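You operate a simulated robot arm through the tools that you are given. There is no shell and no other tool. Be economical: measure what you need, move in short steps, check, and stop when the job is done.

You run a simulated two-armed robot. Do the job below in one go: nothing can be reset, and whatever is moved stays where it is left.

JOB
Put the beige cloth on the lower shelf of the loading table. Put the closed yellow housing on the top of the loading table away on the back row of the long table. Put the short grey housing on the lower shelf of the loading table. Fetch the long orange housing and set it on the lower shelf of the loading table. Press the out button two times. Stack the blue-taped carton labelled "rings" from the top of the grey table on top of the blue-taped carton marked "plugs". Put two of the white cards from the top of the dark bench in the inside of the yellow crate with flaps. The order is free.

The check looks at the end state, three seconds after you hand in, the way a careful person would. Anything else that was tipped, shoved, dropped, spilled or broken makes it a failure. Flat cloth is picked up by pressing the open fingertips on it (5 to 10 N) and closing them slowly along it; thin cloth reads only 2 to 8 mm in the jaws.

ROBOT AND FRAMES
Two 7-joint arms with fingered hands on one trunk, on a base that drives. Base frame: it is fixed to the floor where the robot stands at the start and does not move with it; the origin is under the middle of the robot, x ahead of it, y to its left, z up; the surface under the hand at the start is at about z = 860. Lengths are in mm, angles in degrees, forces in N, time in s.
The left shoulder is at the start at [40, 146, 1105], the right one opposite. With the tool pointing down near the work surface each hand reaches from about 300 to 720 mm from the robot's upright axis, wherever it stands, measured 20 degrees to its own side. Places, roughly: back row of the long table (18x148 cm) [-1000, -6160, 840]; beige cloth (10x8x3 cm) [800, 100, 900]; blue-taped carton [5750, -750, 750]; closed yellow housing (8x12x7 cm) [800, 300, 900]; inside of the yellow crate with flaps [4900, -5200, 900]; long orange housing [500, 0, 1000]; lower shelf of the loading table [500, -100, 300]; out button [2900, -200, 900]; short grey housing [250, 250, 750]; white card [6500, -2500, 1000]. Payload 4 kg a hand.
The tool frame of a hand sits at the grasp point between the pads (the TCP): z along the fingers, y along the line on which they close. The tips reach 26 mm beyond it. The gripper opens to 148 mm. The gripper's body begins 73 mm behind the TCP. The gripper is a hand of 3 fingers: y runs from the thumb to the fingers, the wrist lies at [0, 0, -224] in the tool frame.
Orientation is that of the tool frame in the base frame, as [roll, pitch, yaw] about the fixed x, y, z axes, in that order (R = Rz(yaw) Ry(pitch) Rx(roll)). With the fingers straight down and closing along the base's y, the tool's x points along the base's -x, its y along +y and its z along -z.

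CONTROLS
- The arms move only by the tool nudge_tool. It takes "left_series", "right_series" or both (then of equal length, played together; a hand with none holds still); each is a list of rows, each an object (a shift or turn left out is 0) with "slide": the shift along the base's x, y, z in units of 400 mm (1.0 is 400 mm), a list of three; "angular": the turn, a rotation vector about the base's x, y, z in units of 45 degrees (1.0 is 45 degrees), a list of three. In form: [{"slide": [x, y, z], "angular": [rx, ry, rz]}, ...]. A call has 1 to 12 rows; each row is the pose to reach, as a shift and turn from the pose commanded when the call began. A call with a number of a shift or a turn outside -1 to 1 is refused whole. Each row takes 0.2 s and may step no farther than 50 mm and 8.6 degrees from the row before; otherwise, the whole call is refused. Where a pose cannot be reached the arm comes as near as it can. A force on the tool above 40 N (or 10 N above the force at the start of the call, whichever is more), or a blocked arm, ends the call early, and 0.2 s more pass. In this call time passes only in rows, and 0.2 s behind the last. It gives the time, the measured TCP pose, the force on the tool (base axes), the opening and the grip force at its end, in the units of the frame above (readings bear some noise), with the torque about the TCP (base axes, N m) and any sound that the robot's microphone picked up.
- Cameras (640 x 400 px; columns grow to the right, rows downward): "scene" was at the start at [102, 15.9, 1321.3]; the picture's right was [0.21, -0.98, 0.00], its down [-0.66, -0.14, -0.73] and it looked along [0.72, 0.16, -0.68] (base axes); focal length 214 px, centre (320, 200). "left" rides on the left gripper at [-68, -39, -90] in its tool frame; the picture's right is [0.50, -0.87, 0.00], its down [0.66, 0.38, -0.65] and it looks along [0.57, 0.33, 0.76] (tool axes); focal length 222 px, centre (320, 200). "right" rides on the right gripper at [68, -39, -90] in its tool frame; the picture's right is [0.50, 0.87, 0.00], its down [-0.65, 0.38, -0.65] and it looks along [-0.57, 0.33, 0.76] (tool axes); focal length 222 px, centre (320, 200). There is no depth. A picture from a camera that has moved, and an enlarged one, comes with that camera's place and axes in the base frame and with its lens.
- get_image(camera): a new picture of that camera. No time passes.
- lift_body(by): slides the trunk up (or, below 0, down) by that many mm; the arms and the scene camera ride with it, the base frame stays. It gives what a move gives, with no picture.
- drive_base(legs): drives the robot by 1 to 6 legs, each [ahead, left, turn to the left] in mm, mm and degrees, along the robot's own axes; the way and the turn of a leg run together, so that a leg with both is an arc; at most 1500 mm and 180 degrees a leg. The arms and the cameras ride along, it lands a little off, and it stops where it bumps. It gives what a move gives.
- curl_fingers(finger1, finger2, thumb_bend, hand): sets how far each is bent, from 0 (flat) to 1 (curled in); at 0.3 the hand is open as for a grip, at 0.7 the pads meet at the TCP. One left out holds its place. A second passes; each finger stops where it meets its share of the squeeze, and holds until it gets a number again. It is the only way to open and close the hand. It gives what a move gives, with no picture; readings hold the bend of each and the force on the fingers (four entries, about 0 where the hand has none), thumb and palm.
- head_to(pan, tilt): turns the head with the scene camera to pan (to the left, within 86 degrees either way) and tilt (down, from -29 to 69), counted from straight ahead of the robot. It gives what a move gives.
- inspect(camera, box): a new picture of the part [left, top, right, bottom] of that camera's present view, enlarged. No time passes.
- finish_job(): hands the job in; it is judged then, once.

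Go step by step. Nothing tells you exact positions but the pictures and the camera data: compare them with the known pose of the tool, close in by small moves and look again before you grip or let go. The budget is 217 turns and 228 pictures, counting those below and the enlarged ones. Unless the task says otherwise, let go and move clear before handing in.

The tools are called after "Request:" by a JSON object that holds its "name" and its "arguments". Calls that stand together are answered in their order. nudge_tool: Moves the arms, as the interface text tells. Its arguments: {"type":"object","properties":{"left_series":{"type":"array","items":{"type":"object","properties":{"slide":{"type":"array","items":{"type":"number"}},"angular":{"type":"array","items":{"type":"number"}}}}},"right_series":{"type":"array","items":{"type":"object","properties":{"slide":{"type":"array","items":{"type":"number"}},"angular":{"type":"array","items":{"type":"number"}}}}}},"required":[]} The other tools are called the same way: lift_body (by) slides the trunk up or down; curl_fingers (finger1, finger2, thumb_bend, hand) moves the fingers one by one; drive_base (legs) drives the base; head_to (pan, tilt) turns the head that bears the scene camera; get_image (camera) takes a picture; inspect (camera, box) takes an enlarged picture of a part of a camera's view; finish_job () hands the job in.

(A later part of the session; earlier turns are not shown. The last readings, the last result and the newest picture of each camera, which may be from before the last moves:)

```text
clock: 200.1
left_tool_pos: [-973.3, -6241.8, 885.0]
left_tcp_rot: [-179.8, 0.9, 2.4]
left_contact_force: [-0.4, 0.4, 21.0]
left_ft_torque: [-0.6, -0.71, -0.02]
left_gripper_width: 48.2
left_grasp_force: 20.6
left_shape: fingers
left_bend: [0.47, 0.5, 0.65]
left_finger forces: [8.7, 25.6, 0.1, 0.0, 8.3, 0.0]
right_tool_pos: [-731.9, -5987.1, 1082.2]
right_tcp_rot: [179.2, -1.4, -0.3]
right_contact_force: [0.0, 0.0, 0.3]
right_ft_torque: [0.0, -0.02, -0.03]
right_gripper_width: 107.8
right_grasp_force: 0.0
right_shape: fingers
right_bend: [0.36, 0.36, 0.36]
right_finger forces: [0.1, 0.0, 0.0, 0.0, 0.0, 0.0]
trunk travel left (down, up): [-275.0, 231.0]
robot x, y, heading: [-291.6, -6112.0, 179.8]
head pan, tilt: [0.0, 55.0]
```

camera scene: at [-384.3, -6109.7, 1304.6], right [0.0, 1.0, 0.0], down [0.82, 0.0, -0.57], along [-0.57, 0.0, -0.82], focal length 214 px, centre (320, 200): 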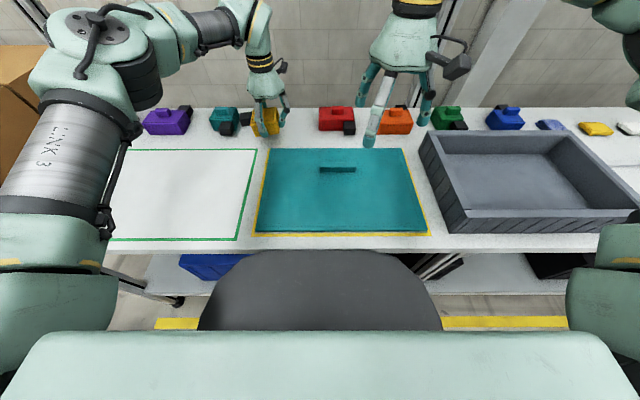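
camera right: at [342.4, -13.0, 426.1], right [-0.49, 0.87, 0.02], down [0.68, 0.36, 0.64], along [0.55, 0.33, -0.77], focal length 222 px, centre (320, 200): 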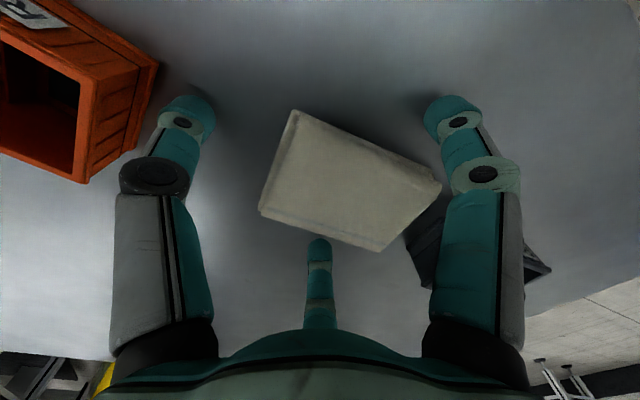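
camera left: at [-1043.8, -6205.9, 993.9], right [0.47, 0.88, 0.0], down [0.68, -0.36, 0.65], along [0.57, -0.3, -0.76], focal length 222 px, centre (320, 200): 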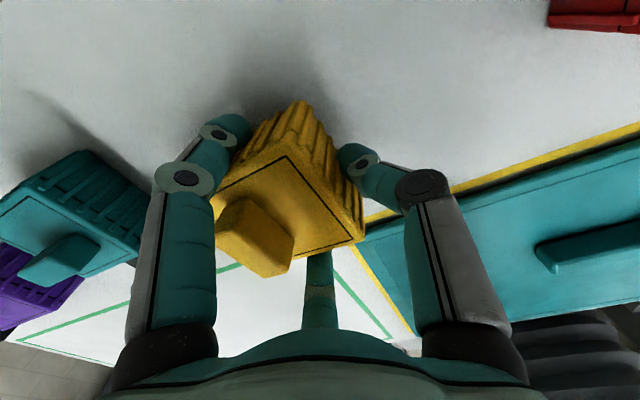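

Request:
{"name": "nudge_tool", "arguments": {"left_series": [{"slide": [0, 0, 0.006]}]}}

Request:
{"name": "curl_fingers", "arguments": {"hand": "left", "finger1": 0.43, "finger2": 0.43, "thumb_bend": 0.5}}

Request:
{"name": "curl_fingers", "arguments": {"hand": "left", "finger1": 0.32, "finger2": 0.32, "thumb_bend": 0.36}}

Request:
{"name": "get_image", "arguments": {"camera": "left"}}

```text
clock: 200.5
left_tool_pos: [-972.7, -6242.3, 884.6]
left_tcp_rot: [-179.8, 0.7, 2.3]
left_contact_force: [1.3, 0.3, 16.8]
left_ft_torque: [-0.53, -0.54, -0.05]
left_gripper_width: 47.7
left_grasp_force: 18.6
left_shape: fingers
left_bend: [0.47, 0.5, 0.65]
left_finger forces: [8.1, 20.9, 0.0, 0.0, 8.2, 0.0]
right_tool_pos: [-732.8, -5987.2, 1082.0]
right_tcp_rot: [179.3, -1.5, -0.3]
right_contact_force: [0.2, -0.4, 0.2]
right_ft_torque: [0.03, 0.03, 0.03]
right_gripper_width: 107.6
right_grasp_force: 0.1
right_shape: fingers
right_bend: [0.36, 0.36, 0.36]
right_finger forces: [0.0, 0.0, 0.0, 0.1, 0.0, 0.0]
trunk travel left (down, up): [-275.0, 231.0]
robot x, y, heading: [-291.2, -6106.4, 179.7]
head pan, tilt: [0.0, 55.0]
```

```text
clock: 201.5
left_tool_pos: [-974.1, -6242.1, 883.3]
left_tcp_rot: [-179.8, 0.7, 2.3]
left_contact_force: [-4.9, 3.3, 15.2]
left_ft_torque: [-0.14, -0.42, 0.04]
left_gripper_width: 73.9
left_grasp_force: 8.4
left_shape: fingers
left_bend: [0.43, 0.48, 0.5]
left_finger forces: [0.1, 14.5, 0.0, 0.0, 1.5, 0.0]
right_tool_pos: [-733.9, -5987.3, 1081.3]
right_tcp_rot: [179.2, -1.4, -0.3]
right_contact_force: [0.0, 0.2, -0.2]
right_ft_torque: [-0.01, 0.04, 0.0]
right_gripper_width: 107.8
right_grasp_force: 0.0
right_shape: fingers
right_bend: [0.36, 0.36, 0.36]
right_finger forces: [0.1, 0.0, 0.0, 0.1, 0.0, 0.1]
trunk travel left (down, up): [-275.0, 231.0]
robot x, y, heading: [-291.5, -6107.8, 179.6]
head pan, tilt: [0.0, 55.0]
```

```text
clock: 202.5
left_tool_pos: [-974.6, -6243.4, 882.0]
left_tcp_rot: [-179.9, 0.5, 2.2]
left_contact_force: [0.4, 0.5, -0.1]
left_ft_torque: [0.0, 0.0, -0.01]
left_gripper_width: 114.2
left_grasp_force: 0.0
left_shape: fingers
left_bend: [0.32, 0.32, 0.36]
left_finger forces: [0.0, 0.0, 0.0, 0.0, 0.0, 0.0]
right_tool_pos: [-735.2, -5987.3, 1082.1]
right_tcp_rot: [179.3, -1.5, -0.4]
right_contact_force: [0.8, 0.7, 0.0]
right_ft_torque: [0.0, -0.01, -0.05]
right_gripper_width: 107.8
right_grasp_force: 0.0
right_shape: fingers
right_bend: [0.36, 0.36, 0.36]
right_finger forces: [0.0, 0.1, 0.0, 0.1, 0.0, 0.0]
trunk travel left (down, up): [-275.0, 231.0]
robot x, y, heading: [-292.8, -6113.8, 179.9]
head pan, tilt: [0.0, 55.0]
```

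```text
140 pictures are left
camera left: at [-1043.0, -6205.4, 973.9], right [0.46, 0.89, 0.0], down [0.68, -0.35, 0.65], along [0.57, -0.3, -0.76], focal length 222 px, centre (320, 200)
```

left: 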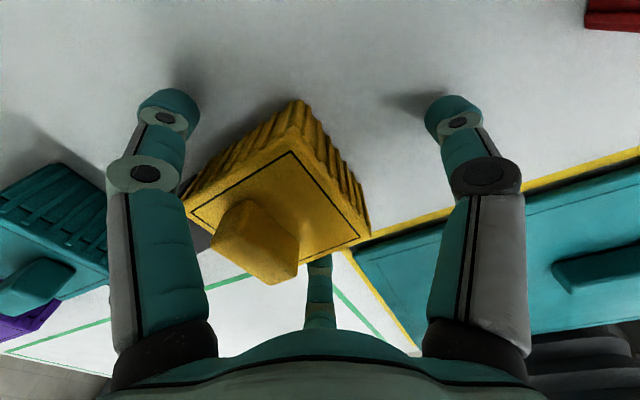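

Request:
{"name": "nudge_tool", "arguments": {"left_series": [{"slide": [0.01, 0, 0.08]}, {"slide": [0.02, 0, 0.18]}, {"slide": [0.06, 0, 0.28]}, {"slide": [0.15, 0, 0.36]}, {"slide": [0.26, 0, 0.42]}, {"slide": [0.37, 0, 0.46]}, {"slide": [0.48, 0, 0.5]}, {"slide": [0.58, 0, 0.52]}, {"slide": [0.66, -0.05, 0.52]}]}}

Request:
{"name": "get_image", "arguments": {"camera": "scene"}}

Request:
{"name": "inspect", "arguments": {"camera": "scene", "box": [140, 80, 400, 180]}}

```text
refused: row 5 steps farther than a row can; nothing moved
```

```text
139 pictures are left
camera scene: at [-383.9, -6109.7, 1304.6], right [0.0, 1.0, 0.0], down [0.82, 0.0, -0.57], along [-0.57, 0.0, -0.82], focal length 214 px, centre (320, 200)
```

scene: 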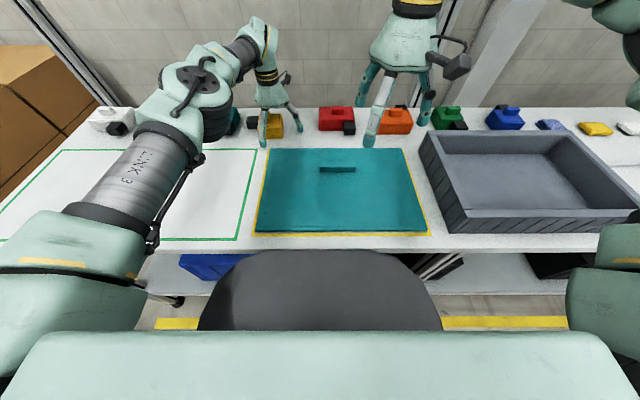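

```text
2.46 times, centred on (270, 130) of scene
camera zoom: at [-383.9, -6109.7, 1304.6], right [0.0, 1.0, 0.0], down [0.82, 0.0, -0.57], along [-0.57, 0.0, -0.82], focal length 528 px, centre (443, 372)
```

zoom: 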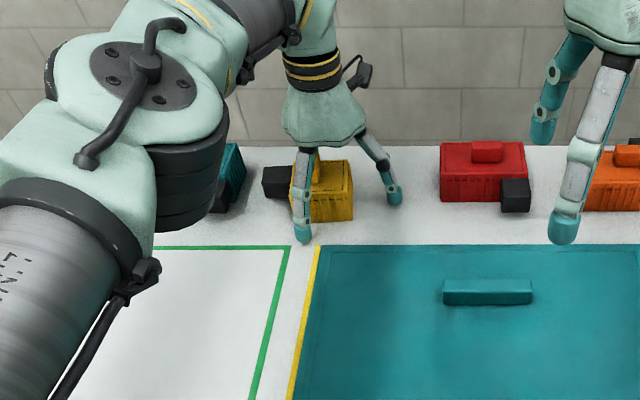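

Request:
{"name": "nudge_tool", "arguments": {"left_series": [{"slide": [0.005, 0, 0.08]}, {"slide": [0.01, 0, 0.18]}, {"slide": [0.03, 0, 0.28]}, {"slide": [0.1, 0, 0.36]}, {"slide": [0.2, 0, 0.42]}, {"slide": [0.3, 0, 0.46]}, {"slide": [0.41, 0, 0.5]}, {"slide": [0.52, 0, 0.52]}, {"slide": [0.63, -0.05, 0.52]}]}}

Request:
{"name": "drive_base", "arguments": {"legs": [[-330, 0, 0]]}}

Request:
{"name": "get_image", "arguments": {"camera": "scene"}}

```text
clock: 204.5
left_tool_pos: [-716.1, -6262.7, 1089.8]
left_tcp_rot: [-179.7, 0.5, 2.5]
left_contact_force: [1.0, 0.3, 0.3]
left_ft_torque: [0.01, 0.0, -0.01]
left_gripper_width: 114.4
left_grasp_force: 0.1
left_shape: fingers
left_bend: [0.32, 0.32, 0.36]
left_finger forces: [0.0, 0.0, 0.0, 0.0, 0.0, 0.1]
right_tool_pos: [-733.7, -5989.5, 1081.2]
right_tcp_rot: [179.4, -1.4, -0.3]
right_contact_force: [-0.9, -0.4, -0.3]
right_ft_torque: [0.04, 0.02, -0.02]
right_gripper_width: 107.6
right_grasp_force: 0.1
right_shape: fingers
right_bend: [0.36, 0.36, 0.36]
right_finger forces: [0.1, 0.0, 0.1, 0.0, 0.0, 0.1]
trunk travel left (down, up): [-275.0, 231.0]
robot x, y, heading: [-292.0, -6107.6, 179.4]
head pan, tilt: [0.0, 55.0]
```

```text
clock: 206.7
left_tool_pos: [-386.0, -6263.8, 1089.4]
left_tcp_rot: [-179.7, 0.5, 2.5]
left_contact_force: [-0.1, -0.9, 0.1]
left_ft_torque: [0.03, 0.01, 0.0]
left_gripper_width: 114.0
left_grasp_force: 0.0
left_shape: fingers
left_bend: [0.32, 0.32, 0.36]
left_finger forces: [0.0, 0.1, 0.0, 0.0, 0.0, 0.0]
right_tool_pos: [-403.4, -5989.4, 1080.9]
right_tcp_rot: [179.3, -1.5, -0.1]
right_contact_force: [-0.1, 0.5, 0.3]
right_ft_torque: [0.0, -0.01, -0.01]
right_gripper_width: 107.7
right_grasp_force: 0.0
right_shape: fingers
right_bend: [0.36, 0.36, 0.36]
right_finger forces: [0.1, 0.0, 0.0, 0.1, 0.0, 0.0]
trunk travel left (down, up): [-275.0, 231.0]
robot x, y, heading: [43.4, -6110.6, -179.8]
head pan, tilt: [0.0, 55.0]
```

```text
137 pictures are left
camera scene: at [-52.0, -6111.1, 1304.6], right [0.0, 1.0, 0.0], down [0.82, 0.0, -0.57], along [-0.57, 0.0, -0.82], focal length 214 px, centre (320, 200)
```

scene: 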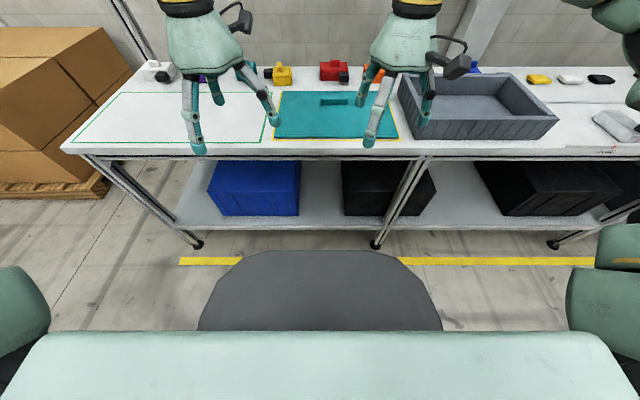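

Yellow housing is placed in the back row. Next I turn around and look for the way toward +x.

Request:
{"name": "drive_base", "arguments": {"legs": [[-250, 0, 0], [0, 0, 90], [0, 0, 90]]}}

Request:
{"name": "head_to", "arguments": {"pan": 0, "tilt": 10}}

Request:
{"name": "get_image", "arguments": {"camera": "scene"}}

Request:
{"name": "head_to", "arguments": {"pan": 60, "tilt": 10}}

Request:
{"name": "get_image", "arguments": {"camera": "scene"}}

Request:
{"name": "head_to", "arguments": {"pan": -60, "tilt": 10}}

Request:
{"name": "get_image", "arguments": {"camera": "scene"}}

```text
clock: 216.3
left_tool_pos: [704.4, -5927.5, 1090.0]
left_tcp_rot: [-179.9, 0.5, -173.6]
left_contact_force: [0.0, -0.2, 0.3]
left_ft_torque: [-0.01, 0.0, 0.01]
left_gripper_width: 114.0
left_grasp_force: 0.1
left_shape: fingers
left_bend: [0.32, 0.32, 0.36]
left_finger forces: [0.0, 0.0, 0.1, 0.0, 0.1, 0.0]
right_tool_pos: [739.7, -6199.9, 1081.3]
right_tcp_rot: [179.3, -1.5, -176.2]
right_contact_force: [0.7, -0.6, 0.3]
right_ft_torque: [0.02, 0.02, -0.02]
right_gripper_width: 107.9
right_grasp_force: 0.1
right_shape: fingers
right_bend: [0.36, 0.36, 0.36]
right_finger forces: [0.0, 0.0, 0.0, 0.0, 0.1, 0.0]
trunk travel left (down, up): [-275.0, 231.0]
robot x, y, heading: [286.8, -6107.8, 3.6]
head pan, tilt: [0.0, 55.0]
```

```text
clock: 217.5
left_tool_pos: [703.5, -5928.2, 1089.7]
left_tcp_rot: [-179.8, 0.6, -173.7]
left_contact_force: [-0.4, 0.5, -1.0]
left_ft_torque: [-0.03, 0.01, -0.05]
left_gripper_width: 114.4
left_grasp_force: 0.0
left_shape: fingers
left_bend: [0.32, 0.32, 0.36]
left_finger forces: [0.0, 0.0, 0.0, 0.1, 0.1, 0.0]
right_tool_pos: [741.2, -6199.6, 1080.9]
right_tcp_rot: [179.3, -1.5, -176.3]
right_contact_force: [0.5, 0.4, 0.2]
right_ft_torque: [-0.03, 0.0, 0.0]
right_gripper_width: 107.4
right_grasp_force: 0.0
right_shape: fingers
right_bend: [0.36, 0.36, 0.36]
right_finger forces: [0.1, 0.0, 0.0, 0.1, 0.0, 0.0]
trunk travel left (down, up): [-275.0, 231.0]
robot x, y, heading: [287.6, -6108.7, 3.7]
head pan, tilt: [0.0, 10.0]
```

```text
136 pictures are left
camera scene: at [402.5, -6104.5, 1372.9], right [0.07, -1.0, 0.0], down [-0.17, -0.01, -0.98], along [0.98, 0.06, -0.17], focal length 214 px, centre (320, 200)
```

scene: 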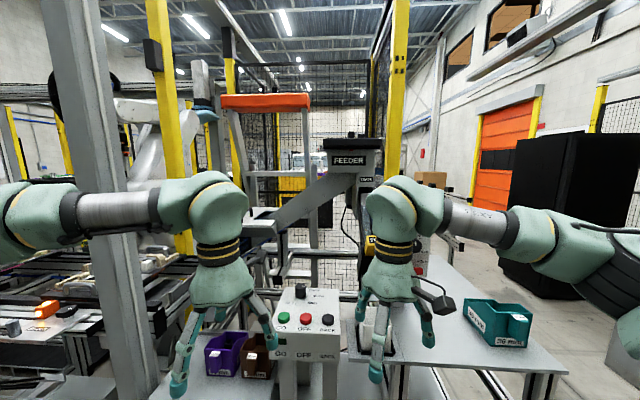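

```text
clock: 218.8
left_tool_pos: [703.2, -5926.8, 1089.6]
left_tcp_rot: [-179.8, 0.5, -173.5]
left_contact_force: [0.2, 0.8, 0.0]
left_ft_torque: [0.01, 0.03, 0.03]
left_gripper_width: 114.3
left_grasp_force: 0.1
left_shape: fingers
left_bend: [0.32, 0.32, 0.36]
left_finger forces: [0.1, 0.0, 0.0, 0.0, 0.0, 0.0]
right_tool_pos: [739.8, -6199.1, 1081.4]
right_tcp_rot: [179.3, -1.6, -176.3]
right_contact_force: [-0.4, -0.2, -0.3]
right_ft_torque: [-0.01, 0.01, -0.01]
right_gripper_width: 107.4
right_grasp_force: 0.1
right_shape: fingers
right_bend: [0.36, 0.36, 0.36]
right_finger forces: [0.0, 0.0, 0.0, 0.1, 0.0, 0.0]
trunk travel left (down, up): [-275.0, 231.0]
robot x, y, heading: [289.7, -6110.6, 3.9]
head pan, tilt: [60.0, 10.0]
```

```text
135 pictures are left
camera scene: at [350.9, -6027.3, 1373.0], right [0.9, -0.44, 0.0], down [-0.08, -0.16, -0.98], along [0.44, 0.88, -0.17], focal length 214 px, centre (320, 200)
```

scene: 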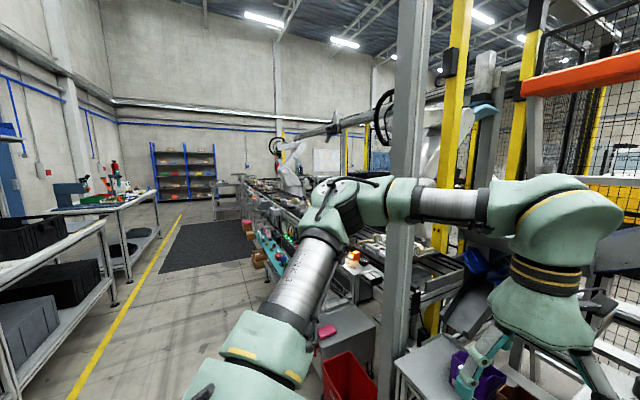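

```text
clock: 220.8
left_tool_pos: [703.6, -5927.6, 1089.5]
left_tcp_rot: [-179.8, 0.5, -173.7]
left_contact_force: [0.3, -0.2, 0.0]
left_ft_torque: [-0.02, -0.01, 0.04]
left_gripper_width: 114.1
left_grasp_force: 0.0
left_shape: fingers
left_bend: [0.32, 0.32, 0.36]
left_finger forces: [0.0, 0.1, 0.0, 0.0, 0.0, 0.1]
right_tool_pos: [740.5, -6200.0, 1081.1]
right_tcp_rot: [179.4, -1.5, -176.3]
right_contact_force: [0.2, -0.7, 0.6]
right_ft_torque: [0.01, -0.01, -0.01]
right_gripper_width: 107.6
right_grasp_force: 0.0
right_shape: fingers
right_bend: [0.36, 0.36, 0.36]
right_finger forces: [0.1, 0.0, 0.0, 0.0, 0.0, 0.1]
trunk travel left (down, up): [-275.0, 231.0]
robot x, y, heading: [291.3, -6112.3, 3.6]
head pan, tilt: [-60.0, 10.0]
```

```text
134 pictures are left
camera scene: at [361.5, -6187.9, 1373.0], right [-0.83, -0.56, 0.0], down [-0.1, 0.14, -0.98], along [0.55, -0.82, -0.17], focal length 214 px, centre (320, 200)
```

scene: 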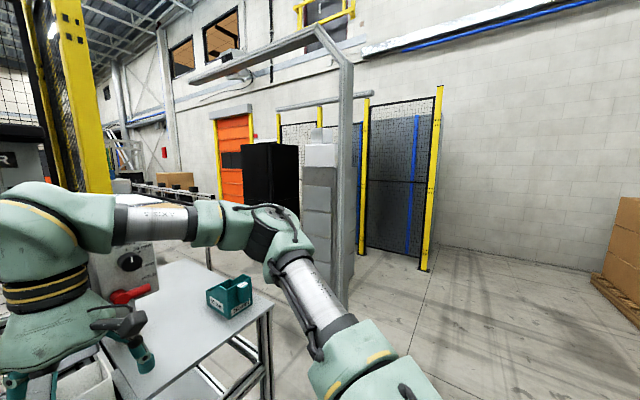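

The direct way is blocked by fenced cells, so I go back up the aisle and around the conveyor's open end north of the loading table.

Request:
{"name": "drive_base", "arguments": {"legs": [[0, 0, 86.4], [0, 250, 0], [1200, 0, 0], [1200, 0, 0], [1200, 0, 0], [1200, 0, 0]]}}

Request:
{"name": "head_to", "arguments": {"pan": 0, "tilt": 15}}

Request:
{"name": "get_image", "arguments": {"camera": "scene"}}

```text
clock: 249.0
left_tool_pos: [-226.1, -915.4, 1089.5]
left_tcp_rot: [-179.7, 0.6, -85.8]
left_contact_force: [-0.3, -0.6, 0.6]
left_ft_torque: [0.01, -0.02, 0.02]
left_gripper_width: 114.1
left_grasp_force: 0.1
left_shape: fingers
left_bend: [0.32, 0.32, 0.36]
left_finger forces: [0.1, 0.0, 0.0, 0.0, 0.1, 0.0]
right_tool_pos: [45.9, -889.1, 1081.9]
right_tcp_rot: [179.3, -1.5, -88.4]
right_contact_force: [0.0, 0.6, 0.8]
right_ft_torque: [0.0, 0.02, 0.02]
right_gripper_width: 107.6
right_grasp_force: 0.0
right_shape: fingers
right_bend: [0.36, 0.36, 0.36]
right_finger forces: [0.0, 0.0, 0.1, 0.0, 0.0, 0.1]
trunk travel left (down, up): [-275.0, 231.0]
robot x, y, heading: [-63.1, -1337.6, 91.8]
head pan, tilt: [-60.0, 10.0]
```

```text
clock: 250.3
left_tool_pos: [-227.5, -914.9, 1090.4]
left_tcp_rot: [-179.8, 0.5, -85.8]
left_contact_force: [-0.1, 0.4, -0.5]
left_ft_torque: [0.01, 0.0, -0.01]
left_gripper_width: 114.0
left_grasp_force: 0.0
left_shape: fingers
left_bend: [0.32, 0.32, 0.36]
left_finger forces: [0.0, 0.1, 0.0, 0.1, 0.0, 0.1]
right_tool_pos: [44.8, -888.8, 1080.7]
right_tcp_rot: [179.3, -1.5, -88.5]
right_contact_force: [-0.6, 0.5, -0.3]
right_ft_torque: [0.0, -0.03, 0.03]
right_gripper_width: 107.4
right_grasp_force: 0.0
right_shape: fingers
right_bend: [0.36, 0.36, 0.36]
right_finger forces: [0.0, 0.0, 0.0, 0.1, 0.0, 0.0]
trunk travel left (down, up): [-275.0, 231.0]
robot x, y, heading: [-63.2, -1337.2, 91.8]
head pan, tilt: [0.0, 15.0]
```

```text
133 pictures are left
camera scene: at [-63.6, -1224.8, 1364.9], right [1.0, 0.03, 0.0], down [0.01, -0.26, -0.97], along [-0.03, 0.97, -0.26], focal length 214 px, centre (320, 200)
```

scene: 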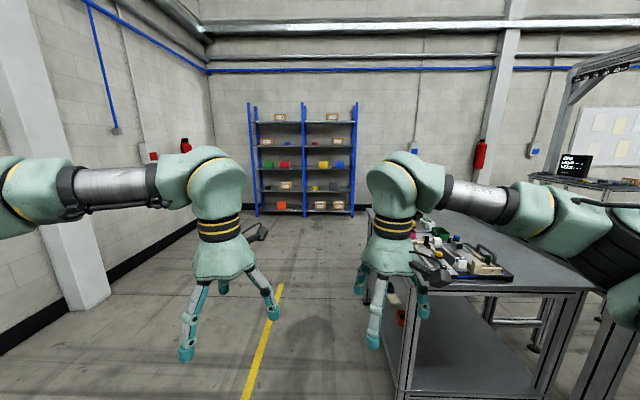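

Request:
{"name": "drive_base", "arguments": {"legs": [[400, 0, -1.8], [500, 390, 0], [1400, 0, 0], [340, 0, 0], [0, 0, -90]]}}

Request:
{"name": "head_to", "arguments": {"pan": 0, "tilt": 15}}

Request:
{"name": "get_image", "arguments": {"camera": "scene"}}

```text
clock: 268.1
left_tool_pos: [21.9, 1485.6, 1089.5]
left_tcp_rot: [-179.8, 0.5, -176.9]
left_contact_force: [0.5, 0.5, 0.7]
left_ft_torque: [-0.05, 0.02, -0.03]
left_gripper_width: 114.2
left_grasp_force: 0.0
left_shape: fingers
left_bend: [0.32, 0.32, 0.36]
left_finger forces: [0.1, 0.0, 0.1, 0.0, 0.1, 0.1]
right_tool_pos: [43.2, 1211.6, 1081.2]
right_tcp_rot: [179.3, -1.5, -179.5]
right_contact_force: [0.3, -0.1, -0.7]
right_ft_torque: [0.04, 0.01, 0.0]
right_gripper_width: 107.7
right_grasp_force: 0.1
right_shape: fingers
right_bend: [0.36, 0.36, 0.36]
right_finger forces: [0.0, 0.1, 0.1, 0.0, 0.0, 0.0]
trunk travel left (down, up): [-275.0, 231.0]
robot x, y, heading: [-405.6, 1326.7, 0.6]
head pan, tilt: [0.0, 15.0]
```

```text
clock: 268.8
left_tool_pos: [21.3, 1484.1, 1088.4]
left_tcp_rot: [-179.8, 0.5, -177.0]
left_contact_force: [0.2, -0.5, 0.3]
left_ft_torque: [0.02, 0.0, -0.02]
left_gripper_width: 114.1
left_grasp_force: 0.1
left_shape: fingers
left_bend: [0.32, 0.32, 0.36]
left_finger forces: [0.0, 0.1, 0.0, 0.0, 0.0, 0.0]
right_tool_pos: [42.5, 1211.7, 1081.3]
right_tcp_rot: [179.4, -1.5, -179.5]
right_contact_force: [0.8, -0.1, 0.7]
right_ft_torque: [0.0, -0.01, 0.01]
right_gripper_width: 107.7
right_grasp_force: 0.1
right_shape: fingers
right_bend: [0.36, 0.36, 0.36]
right_finger forces: [0.0, 0.0, 0.1, 0.0, 0.0, 0.0]
trunk travel left (down, up): [-275.0, 231.0]
robot x, y, heading: [-403.2, 1326.4, 0.4]
head pan, tilt: [0.0, 15.0]
```

```text
132 pictures are left
camera scene: at [-289.1, 1325.6, 1364.9], right [0.01, -1.0, 0.0], down [-0.26, 0.0, -0.97], along [0.97, 0.01, -0.26], focal length 214 px, centre (320, 200)
```

scene: 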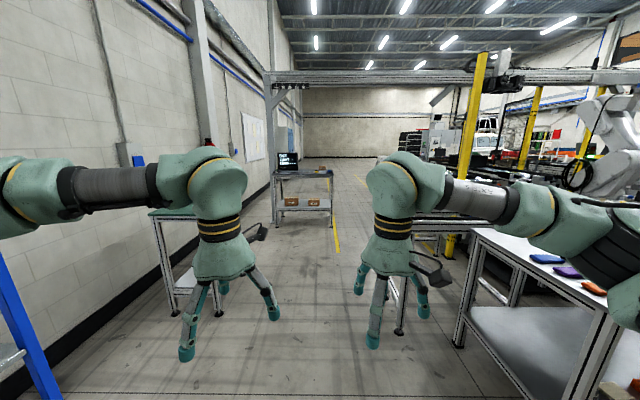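

Request:
{"name": "drive_base", "arguments": {"legs": [[1400, 0, 0], [600, 0, 0]]}}

Request:
{"name": "head_to", "arguments": {"pan": -45, "tilt": 15}}

Request:
{"name": "get_image", "arguments": {"camera": "scene"}}

Request:
{"name": "head_to", "arguments": {"pan": 0, "tilt": 20}}

Request:
{"name": "get_image", "arguments": {"camera": "scene"}}

```text
clock: 278.9
left_tool_pos: [2063.0, 1569.1, 1089.2]
left_tcp_rot: [-179.8, 0.5, -175.3]
left_contact_force: [-0.1, -0.2, 0.4]
left_ft_torque: [0.01, 0.0, 0.01]
left_gripper_width: 114.1
left_grasp_force: 0.2
left_shape: fingers
left_bend: [0.32, 0.32, 0.36]
left_finger forces: [0.0, 0.0, 0.0, 0.0, 0.0, 0.0]
right_tool_pos: [2090.4, 1296.1, 1080.6]
right_tcp_rot: [179.3, -1.5, -177.8]
right_contact_force: [-0.5, -0.6, 0.0]
right_ft_torque: [-0.04, 0.0, 0.0]
right_gripper_width: 107.6
right_grasp_force: 0.1
right_shape: fingers
right_bend: [0.36, 0.36, 0.36]
right_finger forces: [0.0, 0.0, 0.0, 0.0, 0.0, 0.1]
trunk travel left (down, up): [-275.0, 231.0]
robot x, y, heading: [1641.1, 1396.7, 2.2]
head pan, tilt: [0.0, 15.0]
```

```text
clock: 280.1
left_tool_pos: [2062.0, 1569.4, 1089.9]
left_tcp_rot: [-179.8, 0.5, -175.2]
left_contact_force: [0.2, 0.2, 0.2]
left_ft_torque: [0.0, 0.03, 0.02]
left_gripper_width: 114.1
left_grasp_force: 0.2
left_shape: fingers
left_bend: [0.32, 0.32, 0.36]
left_finger forces: [0.0, 0.0, 0.0, 0.1, 0.1, 0.1]
right_tool_pos: [2091.3, 1296.4, 1081.8]
right_tcp_rot: [179.3, -1.5, -177.8]
right_contact_force: [-0.3, -0.1, 0.6]
right_ft_torque: [0.0, 0.0, -0.03]
right_gripper_width: 107.5
right_grasp_force: 0.1
right_shape: fingers
right_bend: [0.36, 0.36, 0.36]
right_finger forces: [0.1, 0.1, 0.1, 0.1, 0.0, 0.0]
trunk travel left (down, up): [-275.0, 231.0]
robot x, y, heading: [1645.0, 1400.0, 2.1]
head pan, tilt: [-45.0, 15.0]
```

```text
131 pictures are left
camera scene: at [1732.7, 1332.9, 1364.9], right [-0.68, -0.73, 0.0], down [-0.19, 0.18, -0.97], along [0.71, -0.66, -0.26], focal length 214 px, centre (320, 200)
```

scene: 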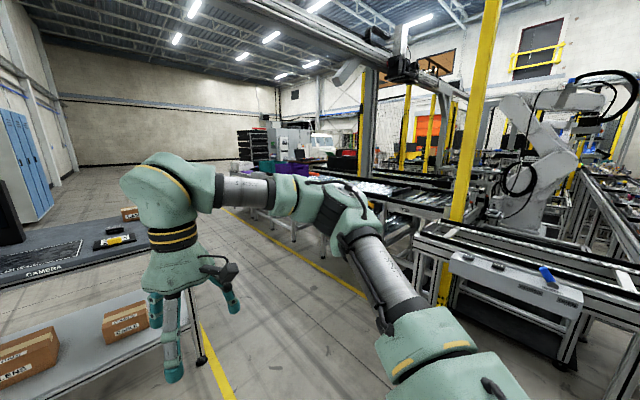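

```text
clock: 281.2
left_tool_pos: [2062.3, 1568.7, 1089.6]
left_tcp_rot: [-179.8, 0.5, -175.2]
left_contact_force: [-0.1, 0.4, -0.4]
left_ft_torque: [0.04, 0.02, 0.02]
left_gripper_width: 114.7
left_grasp_force: 0.0
left_shape: fingers
left_bend: [0.32, 0.32, 0.36]
left_finger forces: [0.1, 0.1, 0.0, 0.1, 0.1, 0.0]
right_tool_pos: [2091.4, 1296.2, 1082.0]
right_tcp_rot: [179.3, -1.6, -177.9]
right_contact_force: [-0.2, 0.4, 0.4]
right_ft_torque: [-0.04, -0.01, -0.02]
right_gripper_width: 107.5
right_grasp_force: 0.0
right_shape: fingers
right_bend: [0.36, 0.36, 0.36]
right_finger forces: [0.1, 0.0, 0.1, 0.0, 0.0, 0.0]
trunk travel left (down, up): [-275.0, 231.0]
robot x, y, heading: [1645.1, 1395.7, 2.1]
head pan, tilt: [0.0, 20.0]
```

```text
130 pictures are left
camera scene: at [1757.1, 1399.7, 1356.7], right [0.04, -1.0, 0.0], down [-0.34, -0.01, -0.94], along [0.94, 0.04, -0.34], focal length 214 px, centre (320, 200)
```

scene: 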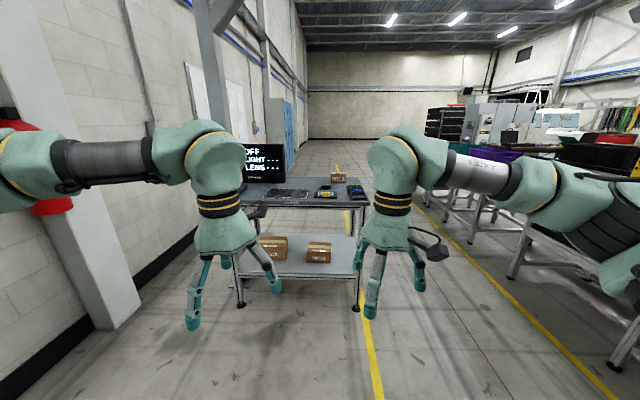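

Request:
{"name": "drive_base", "arguments": {"legs": [[0, -500, -2.1], [750, 0, 0]]}}

Request:
{"name": "head_to", "arguments": {"pan": -70, "tilt": 20}}

Request:
{"name": "get_image", "arguments": {"camera": "scene"}}

```text
clock: 287.9
left_tool_pos: [2866.1, 1092.0, 1089.9]
left_tcp_rot: [-179.8, 0.5, -175.4]
left_contact_force: [-0.3, -0.6, -0.1]
left_ft_torque: [0.03, 0.0, 0.0]
left_gripper_width: 114.2
left_grasp_force: 0.1
left_shape: fingers
left_bend: [0.32, 0.32, 0.36]
left_finger forces: [0.0, 0.0, 0.1, 0.0, 0.1, 0.1]
right_tool_pos: [2895.1, 819.0, 1082.4]
right_tcp_rot: [179.4, -1.5, -178.1]
right_contact_force: [-0.1, 0.4, -0.5]
right_ft_torque: [0.01, 0.02, 0.04]
right_gripper_width: 107.6
right_grasp_force: 0.0
right_shape: fingers
right_bend: [0.36, 0.36, 0.36]
right_finger forces: [0.0, 0.0, 0.0, 0.1, 0.1, 0.0]
trunk travel left (down, up): [-275.0, 231.0]
robot x, y, heading: [2449.1, 921.2, 1.9]
head pan, tilt: [0.0, 20.0]
```

```text
clock: 289.4
left_tool_pos: [2867.1, 1090.2, 1090.4]
left_tcp_rot: [-179.8, 0.5, -175.4]
left_contact_force: [0.8, -0.6, 0.0]
left_ft_torque: [-0.03, 0.01, 0.0]
left_gripper_width: 114.0
left_grasp_force: 0.0
left_shape: fingers
left_bend: [0.32, 0.32, 0.36]
left_finger forces: [0.0, 0.0, 0.0, 0.1, 0.1, 0.0]
right_tool_pos: [2894.0, 819.1, 1081.2]
right_tcp_rot: [179.3, -1.6, -178.0]
right_contact_force: [0.2, 0.5, -0.2]
right_ft_torque: [-0.03, -0.02, -0.01]
right_gripper_width: 107.5
right_grasp_force: 0.1
right_shape: fingers
right_bend: [0.36, 0.36, 0.36]
right_finger forces: [0.1, 0.1, 0.0, 0.1, 0.0, 0.1]
trunk travel left (down, up): [-275.0, 231.0]
robot x, y, heading: [2445.2, 919.0, 2.2]
head pan, tilt: [-70.0, 20.0]
```

```text
129 pictures are left
camera scene: at [2501.9, 834.4, 1356.7], right [-0.93, -0.38, 0.0], down [-0.13, 0.32, -0.94], along [0.35, -0.87, -0.34], focal length 214 px, centre (320, 200)
```

scene: 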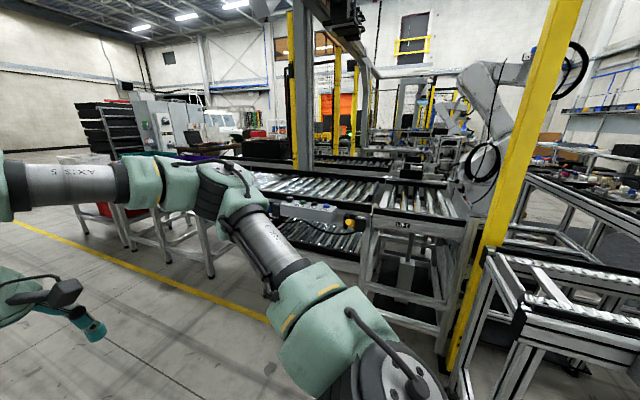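

Request:
{"name": "inspect", "arguments": {"camera": "scene", "box": [240, 150, 480, 280]}}

```text
2.67 times, centred on (360, 215) of scene
camera zoom: at [2501.9, 834.4, 1356.7], right [-0.93, -0.38, 0.0], down [-0.13, 0.32, -0.94], along [0.35, -0.87, -0.34], focal length 572 px, centre (213, 160)
```

zoom: 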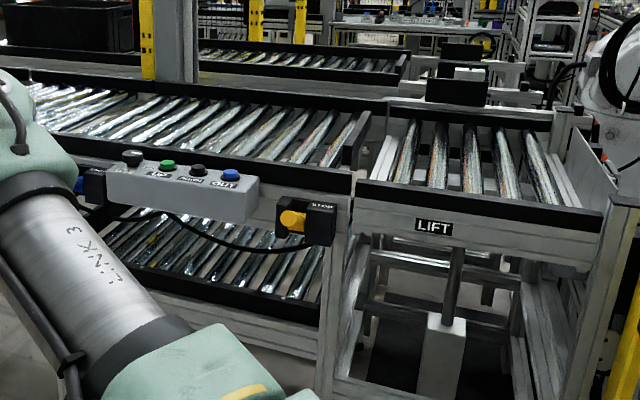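

The blue OUT button is on the grey box at about (2885,−213,920). I approach it facing −y.

Request:
{"name": "drive_base", "arguments": {"legs": [[0, 0, -92.2], [250, 0, 0], [0, 300, 0]]}}

Request:
{"name": "curl_fingers", "arguments": {"hand": "left", "finger1": 0.7, "finger2": 0.7, "thumb_bend": 0.7}}

Request:
{"name": "head_to", "arguments": {"pan": 0, "tilt": 30}}

Request:
{"name": "get_image", "arguments": {"camera": "scene"}}

Request:
{"name": "get_image", "arguments": {"camera": "left"}}

```text
clock: 296.7
left_tool_pos: [2928.0, 261.9, 1090.6]
left_tcp_rot: [-179.8, 0.4, 94.4]
left_contact_force: [-0.8, 0.2, -0.3]
left_ft_torque: [-0.02, -0.04, 0.0]
left_gripper_width: 114.2
left_grasp_force: 0.2
left_shape: fingers
left_bend: [0.32, 0.32, 0.36]
left_finger forces: [0.0, 0.0, 0.0, 0.0, 0.0, 0.1]
right_tool_pos: [2655.4, 235.6, 1082.3]
right_tcp_rot: [179.1, -1.4, 91.6]
right_contact_force: [0.3, -0.5, 0.0]
right_ft_torque: [-0.03, 0.02, 0.01]
right_gripper_width: 107.8
right_grasp_force: 0.1
right_shape: fingers
right_bend: [0.36, 0.36, 0.36]
right_finger forces: [0.1, 0.0, 0.0, 0.1, 0.0, 0.0]
trunk travel left (down, up): [-275.0, 231.0]
robot x, y, heading: [2761.8, 684.0, -88.2]
head pan, tilt: [-70.0, 20.0]
```

```text
clock: 297.7
left_tool_pos: [2927.6, 262.8, 1089.1]
left_tcp_rot: [-179.8, 0.5, 94.5]
left_contact_force: [-0.2, 0.1, -0.5]
left_ft_torque: [-0.01, 0.0, -0.04]
left_gripper_width: 0.3
left_grasp_force: 0.2
left_shape: fingers
left_bend: [0.69, 0.69, 0.7]
left_finger forces: [0.0, 0.0, 0.0, 0.0, 0.0, 0.0]
right_tool_pos: [2654.7, 236.3, 1081.6]
right_tcp_rot: [179.2, -1.5, 91.7]
right_contact_force: [0.2, -0.2, -0.6]
right_ft_torque: [0.0, 0.02, 0.01]
right_gripper_width: 107.6
right_grasp_force: 0.1
right_shape: fingers
right_bend: [0.36, 0.36, 0.36]
right_finger forces: [0.1, 0.0, 0.0, 0.0, 0.0, 0.1]
trunk travel left (down, up): [-275.0, 231.0]
robot x, y, heading: [2760.3, 681.5, -88.2]
head pan, tilt: [-70.0, 20.0]
```

```text
clock: 299.1
left_tool_pos: [2926.9, 262.6, 1089.5]
left_tcp_rot: [-179.9, 0.4, 94.4]
left_contact_force: [0.8, 0.0, 0.3]
left_ft_torque: [-0.02, 0.0, 0.0]
left_gripper_width: 0.1
left_grasp_force: 0.0
left_shape: fingers
left_bend: [0.69, 0.69, 0.7]
left_finger forces: [0.0, 0.0, 0.1, 0.0, 0.1, 0.1]
right_tool_pos: [2654.5, 235.2, 1081.4]
right_tcp_rot: [179.1, -1.6, 91.8]
right_contact_force: [0.1, -0.7, 0.3]
right_ft_torque: [0.01, 0.0, 0.0]
right_gripper_width: 107.4
right_grasp_force: 0.2
right_shape: fingers
right_bend: [0.36, 0.36, 0.36]
right_finger forces: [0.1, 0.1, 0.1, 0.1, 0.1, 0.0]
trunk travel left (down, up): [-275.0, 231.0]
robot x, y, heading: [2760.3, 683.8, -88.2]
head pan, tilt: [0.0, 30.0]
```

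```text
127 pictures are left
camera scene: at [2763.9, 570.5, 1340.7], right [-1.0, -0.03, 0.0], down [-0.02, 0.5, -0.87], along [0.03, -0.87, -0.5], focal length 214 px, centre (320, 200)
```

scene: 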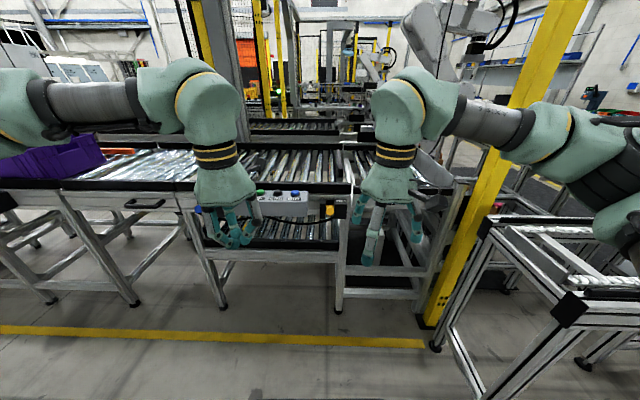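

```text
126 pictures are left
camera left: at [2894.1, 194.2, 1181.2], right [-0.9, 0.43, 0.0], down [0.33, 0.69, 0.65], along [0.28, 0.58, -0.76], focal length 222 px, centre (320, 200)
```

left: 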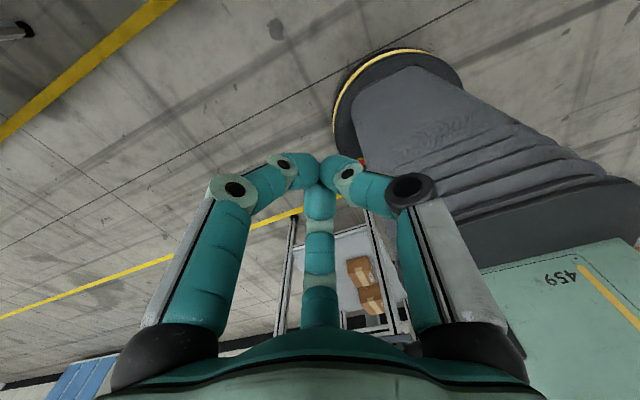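

Request:
{"name": "drive_base", "arguments": {"legs": [[290, 0, -1.8]]}}

Request:
{"name": "head_to", "arguments": {"pan": 10, "tilt": 45}}

Request:
{"name": "get_image", "arguments": {"camera": "scene"}}

Request:
{"name": "inspect", "arguments": {"camera": "scene", "box": [260, 100, 420, 220]}}

```text
clock: 301.1
left_tool_pos: [2920.5, -27.9, 1090.1]
left_tcp_rot: [-179.7, 0.6, 92.9]
left_contact_force: [0.2, 0.2, 0.2]
left_ft_torque: [0.01, 0.01, 0.01]
left_gripper_width: 0.2
left_grasp_force: 0.0
left_shape: fingers
left_bend: [0.69, 0.69, 0.7]
left_finger forces: [0.0, 0.0, 0.0, 0.0, 0.1, 0.0]
right_tool_pos: [2648.7, -47.4, 1082.1]
right_tcp_rot: [179.2, -1.4, 90.1]
right_contact_force: [0.6, 0.6, -0.3]
right_ft_torque: [0.01, 0.01, 0.02]
right_gripper_width: 107.6
right_grasp_force: 0.0
right_shape: fingers
right_bend: [0.36, 0.36, 0.36]
right_finger forces: [0.0, 0.0, 0.1, 0.1, 0.0, 0.0]
trunk travel left (down, up): [-275.0, 231.0]
robot x, y, heading: [2763.9, 396.6, -89.8]
head pan, tilt: [0.0, 30.0]
```

```text
clock: 301.9
left_tool_pos: [2921.1, -28.3, 1089.3]
left_tcp_rot: [-179.8, 0.4, 92.8]
left_contact_force: [0.4, 0.1, -0.2]
left_ft_torque: [0.02, 0.01, -0.02]
left_gripper_width: 0.3
left_grasp_force: 0.0
left_shape: fingers
left_bend: [0.69, 0.69, 0.7]
left_finger forces: [0.1, 0.0, 0.0, 0.1, 0.0, 0.1]
right_tool_pos: [2648.2, -48.1, 1080.0]
right_tcp_rot: [179.2, -1.5, 90.0]
right_contact_force: [-0.3, 0.2, 0.0]
right_ft_torque: [-0.01, 0.02, 0.0]
right_gripper_width: 107.3
right_grasp_force: 0.0
right_shape: fingers
right_bend: [0.36, 0.36, 0.36]
right_finger forces: [0.0, 0.1, 0.0, 0.0, 0.0, 0.1]
trunk travel left (down, up): [-275.0, 231.0]
robot x, y, heading: [2766.8, 396.3, -89.8]
head pan, tilt: [10.0, 45.0]
```

```text
125 pictures are left
camera scene: at [2780.0, 294.0, 1318.1], right [-0.98, -0.18, 0.0], down [-0.13, 0.7, -0.71], along [0.13, -0.7, -0.71], focal length 214 px, centre (320, 200)
```

scene: 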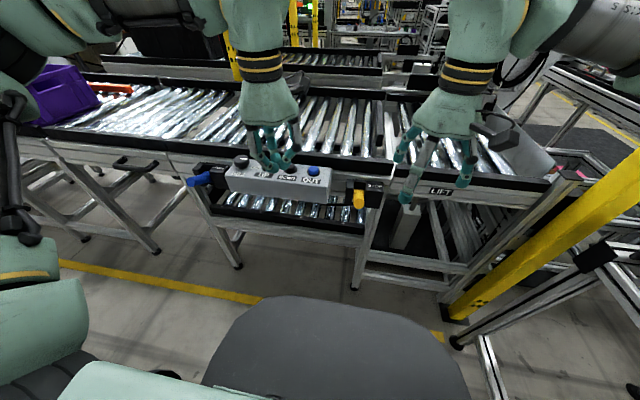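

```text
3.33 times, centred on (340, 160) of scene
camera zoom: at [2780.0, 294.0, 1318.1], right [-0.98, -0.18, 0.0], down [-0.13, 0.7, -0.71], along [0.13, -0.7, -0.71], focal length 715 px, centre (253, 333)
```

zoom: 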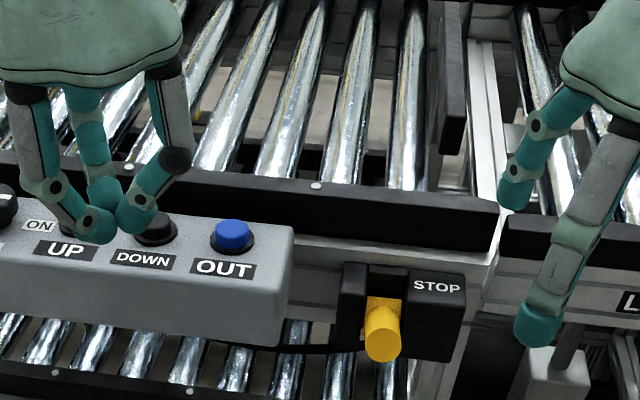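

Request:
{"name": "nudge_tool", "arguments": {"left_series": [{"slide": [-0.01, -0.1, 0]}, {"slide": [-0.03, -0.2, 0]}, {"slide": [-0.05, -0.3, -0.03]}, {"slide": [-0.068, -0.4, -0.06]}, {"slide": [-0.068, -0.5, -0.1]}, {"slide": [-0.068, -0.52, -0.18]}, {"slide": [-0.068, -0.52, -0.24]}]}}

Request:
{"name": "get_image", "arguments": {"camera": "left"}}

Request:
{"name": "inspect", "arguments": {"camera": "scene", "box": [240, 80, 400, 200]}}

```text
clock: 303.4
left_tool_pos: [2894.8, -236.6, 994.3]
left_tcp_rot: [-179.8, 0.5, 92.7]
left_contact_force: [0.7, 0.4, -1.1]
left_ft_torque: [0.03, 0.01, 0.02]
left_gripper_width: 0.0
left_grasp_force: 0.1
left_shape: fingers
left_bend: [0.69, 0.69, 0.7]
left_finger forces: [0.1, 0.1, 0.0, 0.1, 0.1, 0.1]
right_tool_pos: [2647.8, -49.1, 1082.1]
right_tcp_rot: [179.3, -1.5, 90.1]
right_contact_force: [-0.7, 0.3, 0.3]
right_ft_torque: [-0.01, 0.04, 0.04]
right_gripper_width: 107.8
right_grasp_force: 0.1
right_shape: fingers
right_bend: [0.36, 0.36, 0.36]
right_finger forces: [0.0, 0.0, 0.0, 0.0, 0.0, 0.1]
trunk travel left (down, up): [-275.0, 231.0]
robot x, y, heading: [2765.2, 393.2, -89.6]
head pan, tilt: [10.0, 45.0]
```

```text
123 pictures are left
camera left: at [2859.2, -303.8, 1086.1], right [-0.89, 0.46, 0.0], down [0.35, 0.68, 0.65], along [0.3, 0.57, -0.76], focal length 222 px, centre (320, 200)
```

left: 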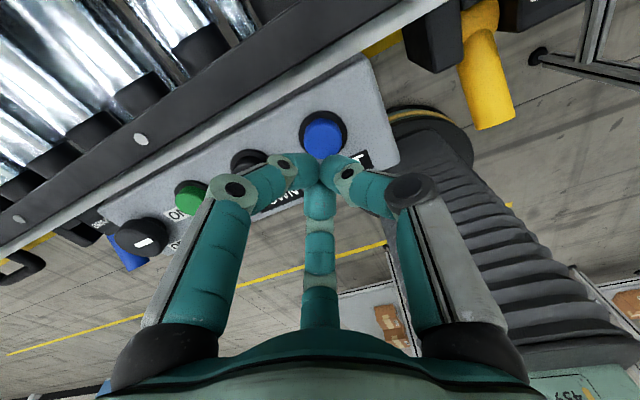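

```text
3.33 times, centred on (320, 140) of scene
camera zoom: at [2780.3, 293.9, 1318.0], right [-0.98, -0.18, 0.0], down [-0.13, 0.7, -0.71], along [0.13, -0.7, -0.71], focal length 715 px, centre (320, 400)
```

zoom: 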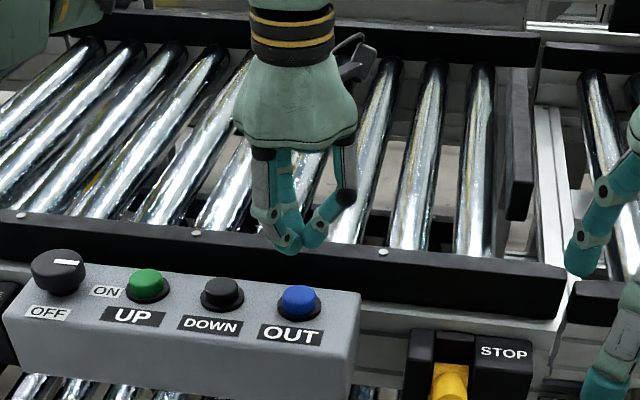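

The hand is right above the blue OUT button. I lower in small steps to press it.

Request:
{"name": "nudge_tool", "arguments": {"left_series": [{"slide": [0, 0.005, -0.06]}, {"slide": [0, 0.005, -0.11]}]}}

Request:
{"name": "nudge_tool", "arguments": {"left_series": [{"slide": [0, 0, -0.012]}, {"slide": [0, 0, -0.024]}, {"slide": [0, 0, -0.036]}]}}

Request:
{"name": "get_image", "arguments": {"camera": "left"}}

```text
clock: 304.1
left_tool_pos: [2894.9, -235.1, 950.2]
left_tcp_rot: [-179.8, 0.6, 92.9]
left_contact_force: [-0.6, 0.4, -0.5]
left_ft_torque: [-0.01, 0.0, -0.04]
left_gripper_width: 0.0
left_grasp_force: 0.1
left_shape: fingers
left_bend: [0.69, 0.69, 0.7]
left_finger forces: [0.0, 0.0, 0.0, 0.1, 0.0, 0.0]
right_tool_pos: [2648.1, -48.6, 1081.7]
right_tcp_rot: [179.2, -1.6, 90.2]
right_contact_force: [0.4, 1.2, 0.1]
right_ft_torque: [-0.01, -0.03, 0.0]
right_gripper_width: 107.7
right_grasp_force: 0.1
right_shape: fingers
right_bend: [0.36, 0.36, 0.36]
right_finger forces: [0.0, 0.0, 0.0, 0.0, 0.0, 0.0]
trunk travel left (down, up): [-275.0, 231.0]
robot x, y, heading: [2765.9, 395.4, -90.0]
head pan, tilt: [10.0, 45.0]
```

```text
clock: 304.9
left_tool_pos: [2893.9, -235.2, 938.3]
left_tcp_rot: [-179.8, 0.8, 92.8]
left_contact_force: [1.5, -2.4, 11.7]
left_ft_torque: [-0.06, -0.06, -0.04]
left_gripper_width: 0.3
left_grasp_force: 7.1
left_shape: fingers
left_bend: [0.7, 0.7, 0.7]
left_finger forces: [5.5, 4.8, 0.1, 0.0, 4.4, 0.1]
right_tool_pos: [2647.4, -46.7, 1082.8]
right_tcp_rot: [179.2, -1.4, 90.1]
right_contact_force: [0.5, 0.7, -0.9]
right_ft_torque: [0.0, 0.01, 0.0]
right_gripper_width: 107.4
right_grasp_force: 0.0
right_shape: fingers
right_bend: [0.36, 0.36, 0.36]
right_finger forces: [0.1, 0.1, 0.0, 0.0, 0.0, 0.0]
trunk travel left (down, up): [-275.0, 231.0]
robot x, y, heading: [2765.8, 399.0, -89.9]
head pan, tilt: [10.0, 45.0]
heard: click
```

```text
121 pictures are left
camera left: at [2857.6, -301.8, 1030.8], right [-0.89, 0.46, 0.0], down [0.35, 0.68, 0.64], along [0.3, 0.57, -0.77], focal length 222 px, centre (320, 200)
```

left: 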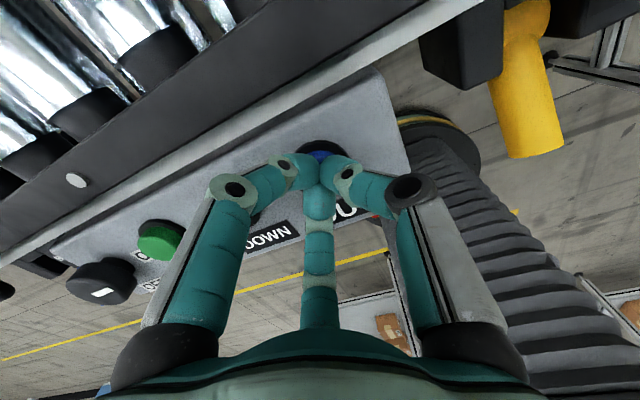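

One click heard. Release, then press a second time.

Request:
{"name": "nudge_tool", "arguments": {"left_series": [{"slide": [0, 0, 0.03]}, {"slide": [0, 0, 0.05]}, {"slide": [0, 0, 0.05]}]}}

Request:
{"name": "nudge_tool", "arguments": {"left_series": [{"slide": [0, 0, -0.025]}, {"slide": [0, 0, -0.038]}, {"slide": [0, 0, -0.05]}]}}

Request:
{"name": "nudge_tool", "arguments": {"left_series": [{"slide": [0, 0, 0.06]}, {"slide": [0, 0.02, 0.16]}, {"slide": [0, 0.1, 0.25]}, {"slide": [0, 0.2, 0.32]}, {"slide": [0, 0.3, 0.36]}, {"slide": [0, 0.4, 0.38]}, {"slide": [0, 0.5, 0.38]}]}}

```text
clock: 305.6
left_tool_pos: [2892.8, -236.0, 954.8]
left_tcp_rot: [-179.8, 0.5, 92.9]
left_contact_force: [-0.1, -0.4, -0.6]
left_ft_torque: [0.01, -0.01, -0.04]
left_gripper_width: 0.0
left_grasp_force: 0.1
left_shape: fingers
left_bend: [0.7, 0.7, 0.7]
left_finger forces: [0.0, 0.0, 0.0, 0.0, 0.1, 0.1]
right_tool_pos: [2647.9, -48.3, 1081.0]
right_tcp_rot: [179.1, -1.5, 90.2]
right_contact_force: [-0.1, 0.2, 0.4]
right_ft_torque: [0.01, 0.01, 0.04]
right_gripper_width: 107.5
right_grasp_force: 0.0
right_shape: fingers
right_bend: [0.36, 0.36, 0.36]
right_finger forces: [0.0, 0.1, 0.0, 0.0, 0.1, 0.0]
trunk travel left (down, up): [-275.0, 231.0]
robot x, y, heading: [2764.5, 396.7, -89.8]
head pan, tilt: [10.0, 45.0]
```

```text
clock: 306.4
left_tool_pos: [2894.8, -235.3, 937.8]
left_tcp_rot: [-179.6, 1.0, 92.8]
left_contact_force: [1.7, -2.6, 18.1]
left_ft_torque: [-0.05, -0.06, 0.02]
left_gripper_width: 0.1
left_grasp_force: 11.2
left_shape: fingers
left_bend: [0.7, 0.7, 0.7]
left_finger forces: [7.6, 7.3, 0.1, 0.0, 7.5, 0.0]
right_tool_pos: [2647.1, -46.6, 1081.7]
right_tcp_rot: [179.2, -1.4, 90.2]
right_contact_force: [-0.1, -0.3, -0.4]
right_ft_torque: [-0.02, -0.01, -0.01]
right_gripper_width: 107.7
right_grasp_force: 0.0
right_shape: fingers
right_bend: [0.36, 0.36, 0.36]
right_finger forces: [0.0, 0.0, 0.0, 0.1, 0.0, 0.1]
trunk travel left (down, up): [-275.0, 231.0]
robot x, y, heading: [2766.5, 395.9, -89.7]
head pan, tilt: [10.0, 45.0]
heard: click
```

```text
clock: 308.1
left_tool_pos: [2892.3, -33.9, 1087.1]
left_tcp_rot: [-179.8, 0.6, 92.7]
left_contact_force: [-0.5, -0.1, 0.4]
left_ft_torque: [0.05, -0.02, 0.0]
left_gripper_width: 0.0
left_grasp_force: 0.0
left_shape: fingers
left_bend: [0.7, 0.7, 0.7]
left_finger forces: [0.1, 0.0, 0.0, 0.0, 0.0, 0.0]
right_tool_pos: [2648.0, -47.0, 1081.4]
right_tcp_rot: [179.3, -1.5, 90.1]
right_contact_force: [-0.1, 0.4, 0.7]
right_ft_torque: [-0.03, -0.01, 0.0]
right_gripper_width: 108.0
right_grasp_force: 0.1
right_shape: fingers
right_bend: [0.36, 0.36, 0.36]
right_finger forces: [0.0, 0.0, 0.0, 0.0, 0.0, 0.0]
trunk travel left (down, up): [-275.0, 231.0]
robot x, y, heading: [2763.6, 395.1, -89.8]
head pan, tilt: [10.0, 45.0]
```

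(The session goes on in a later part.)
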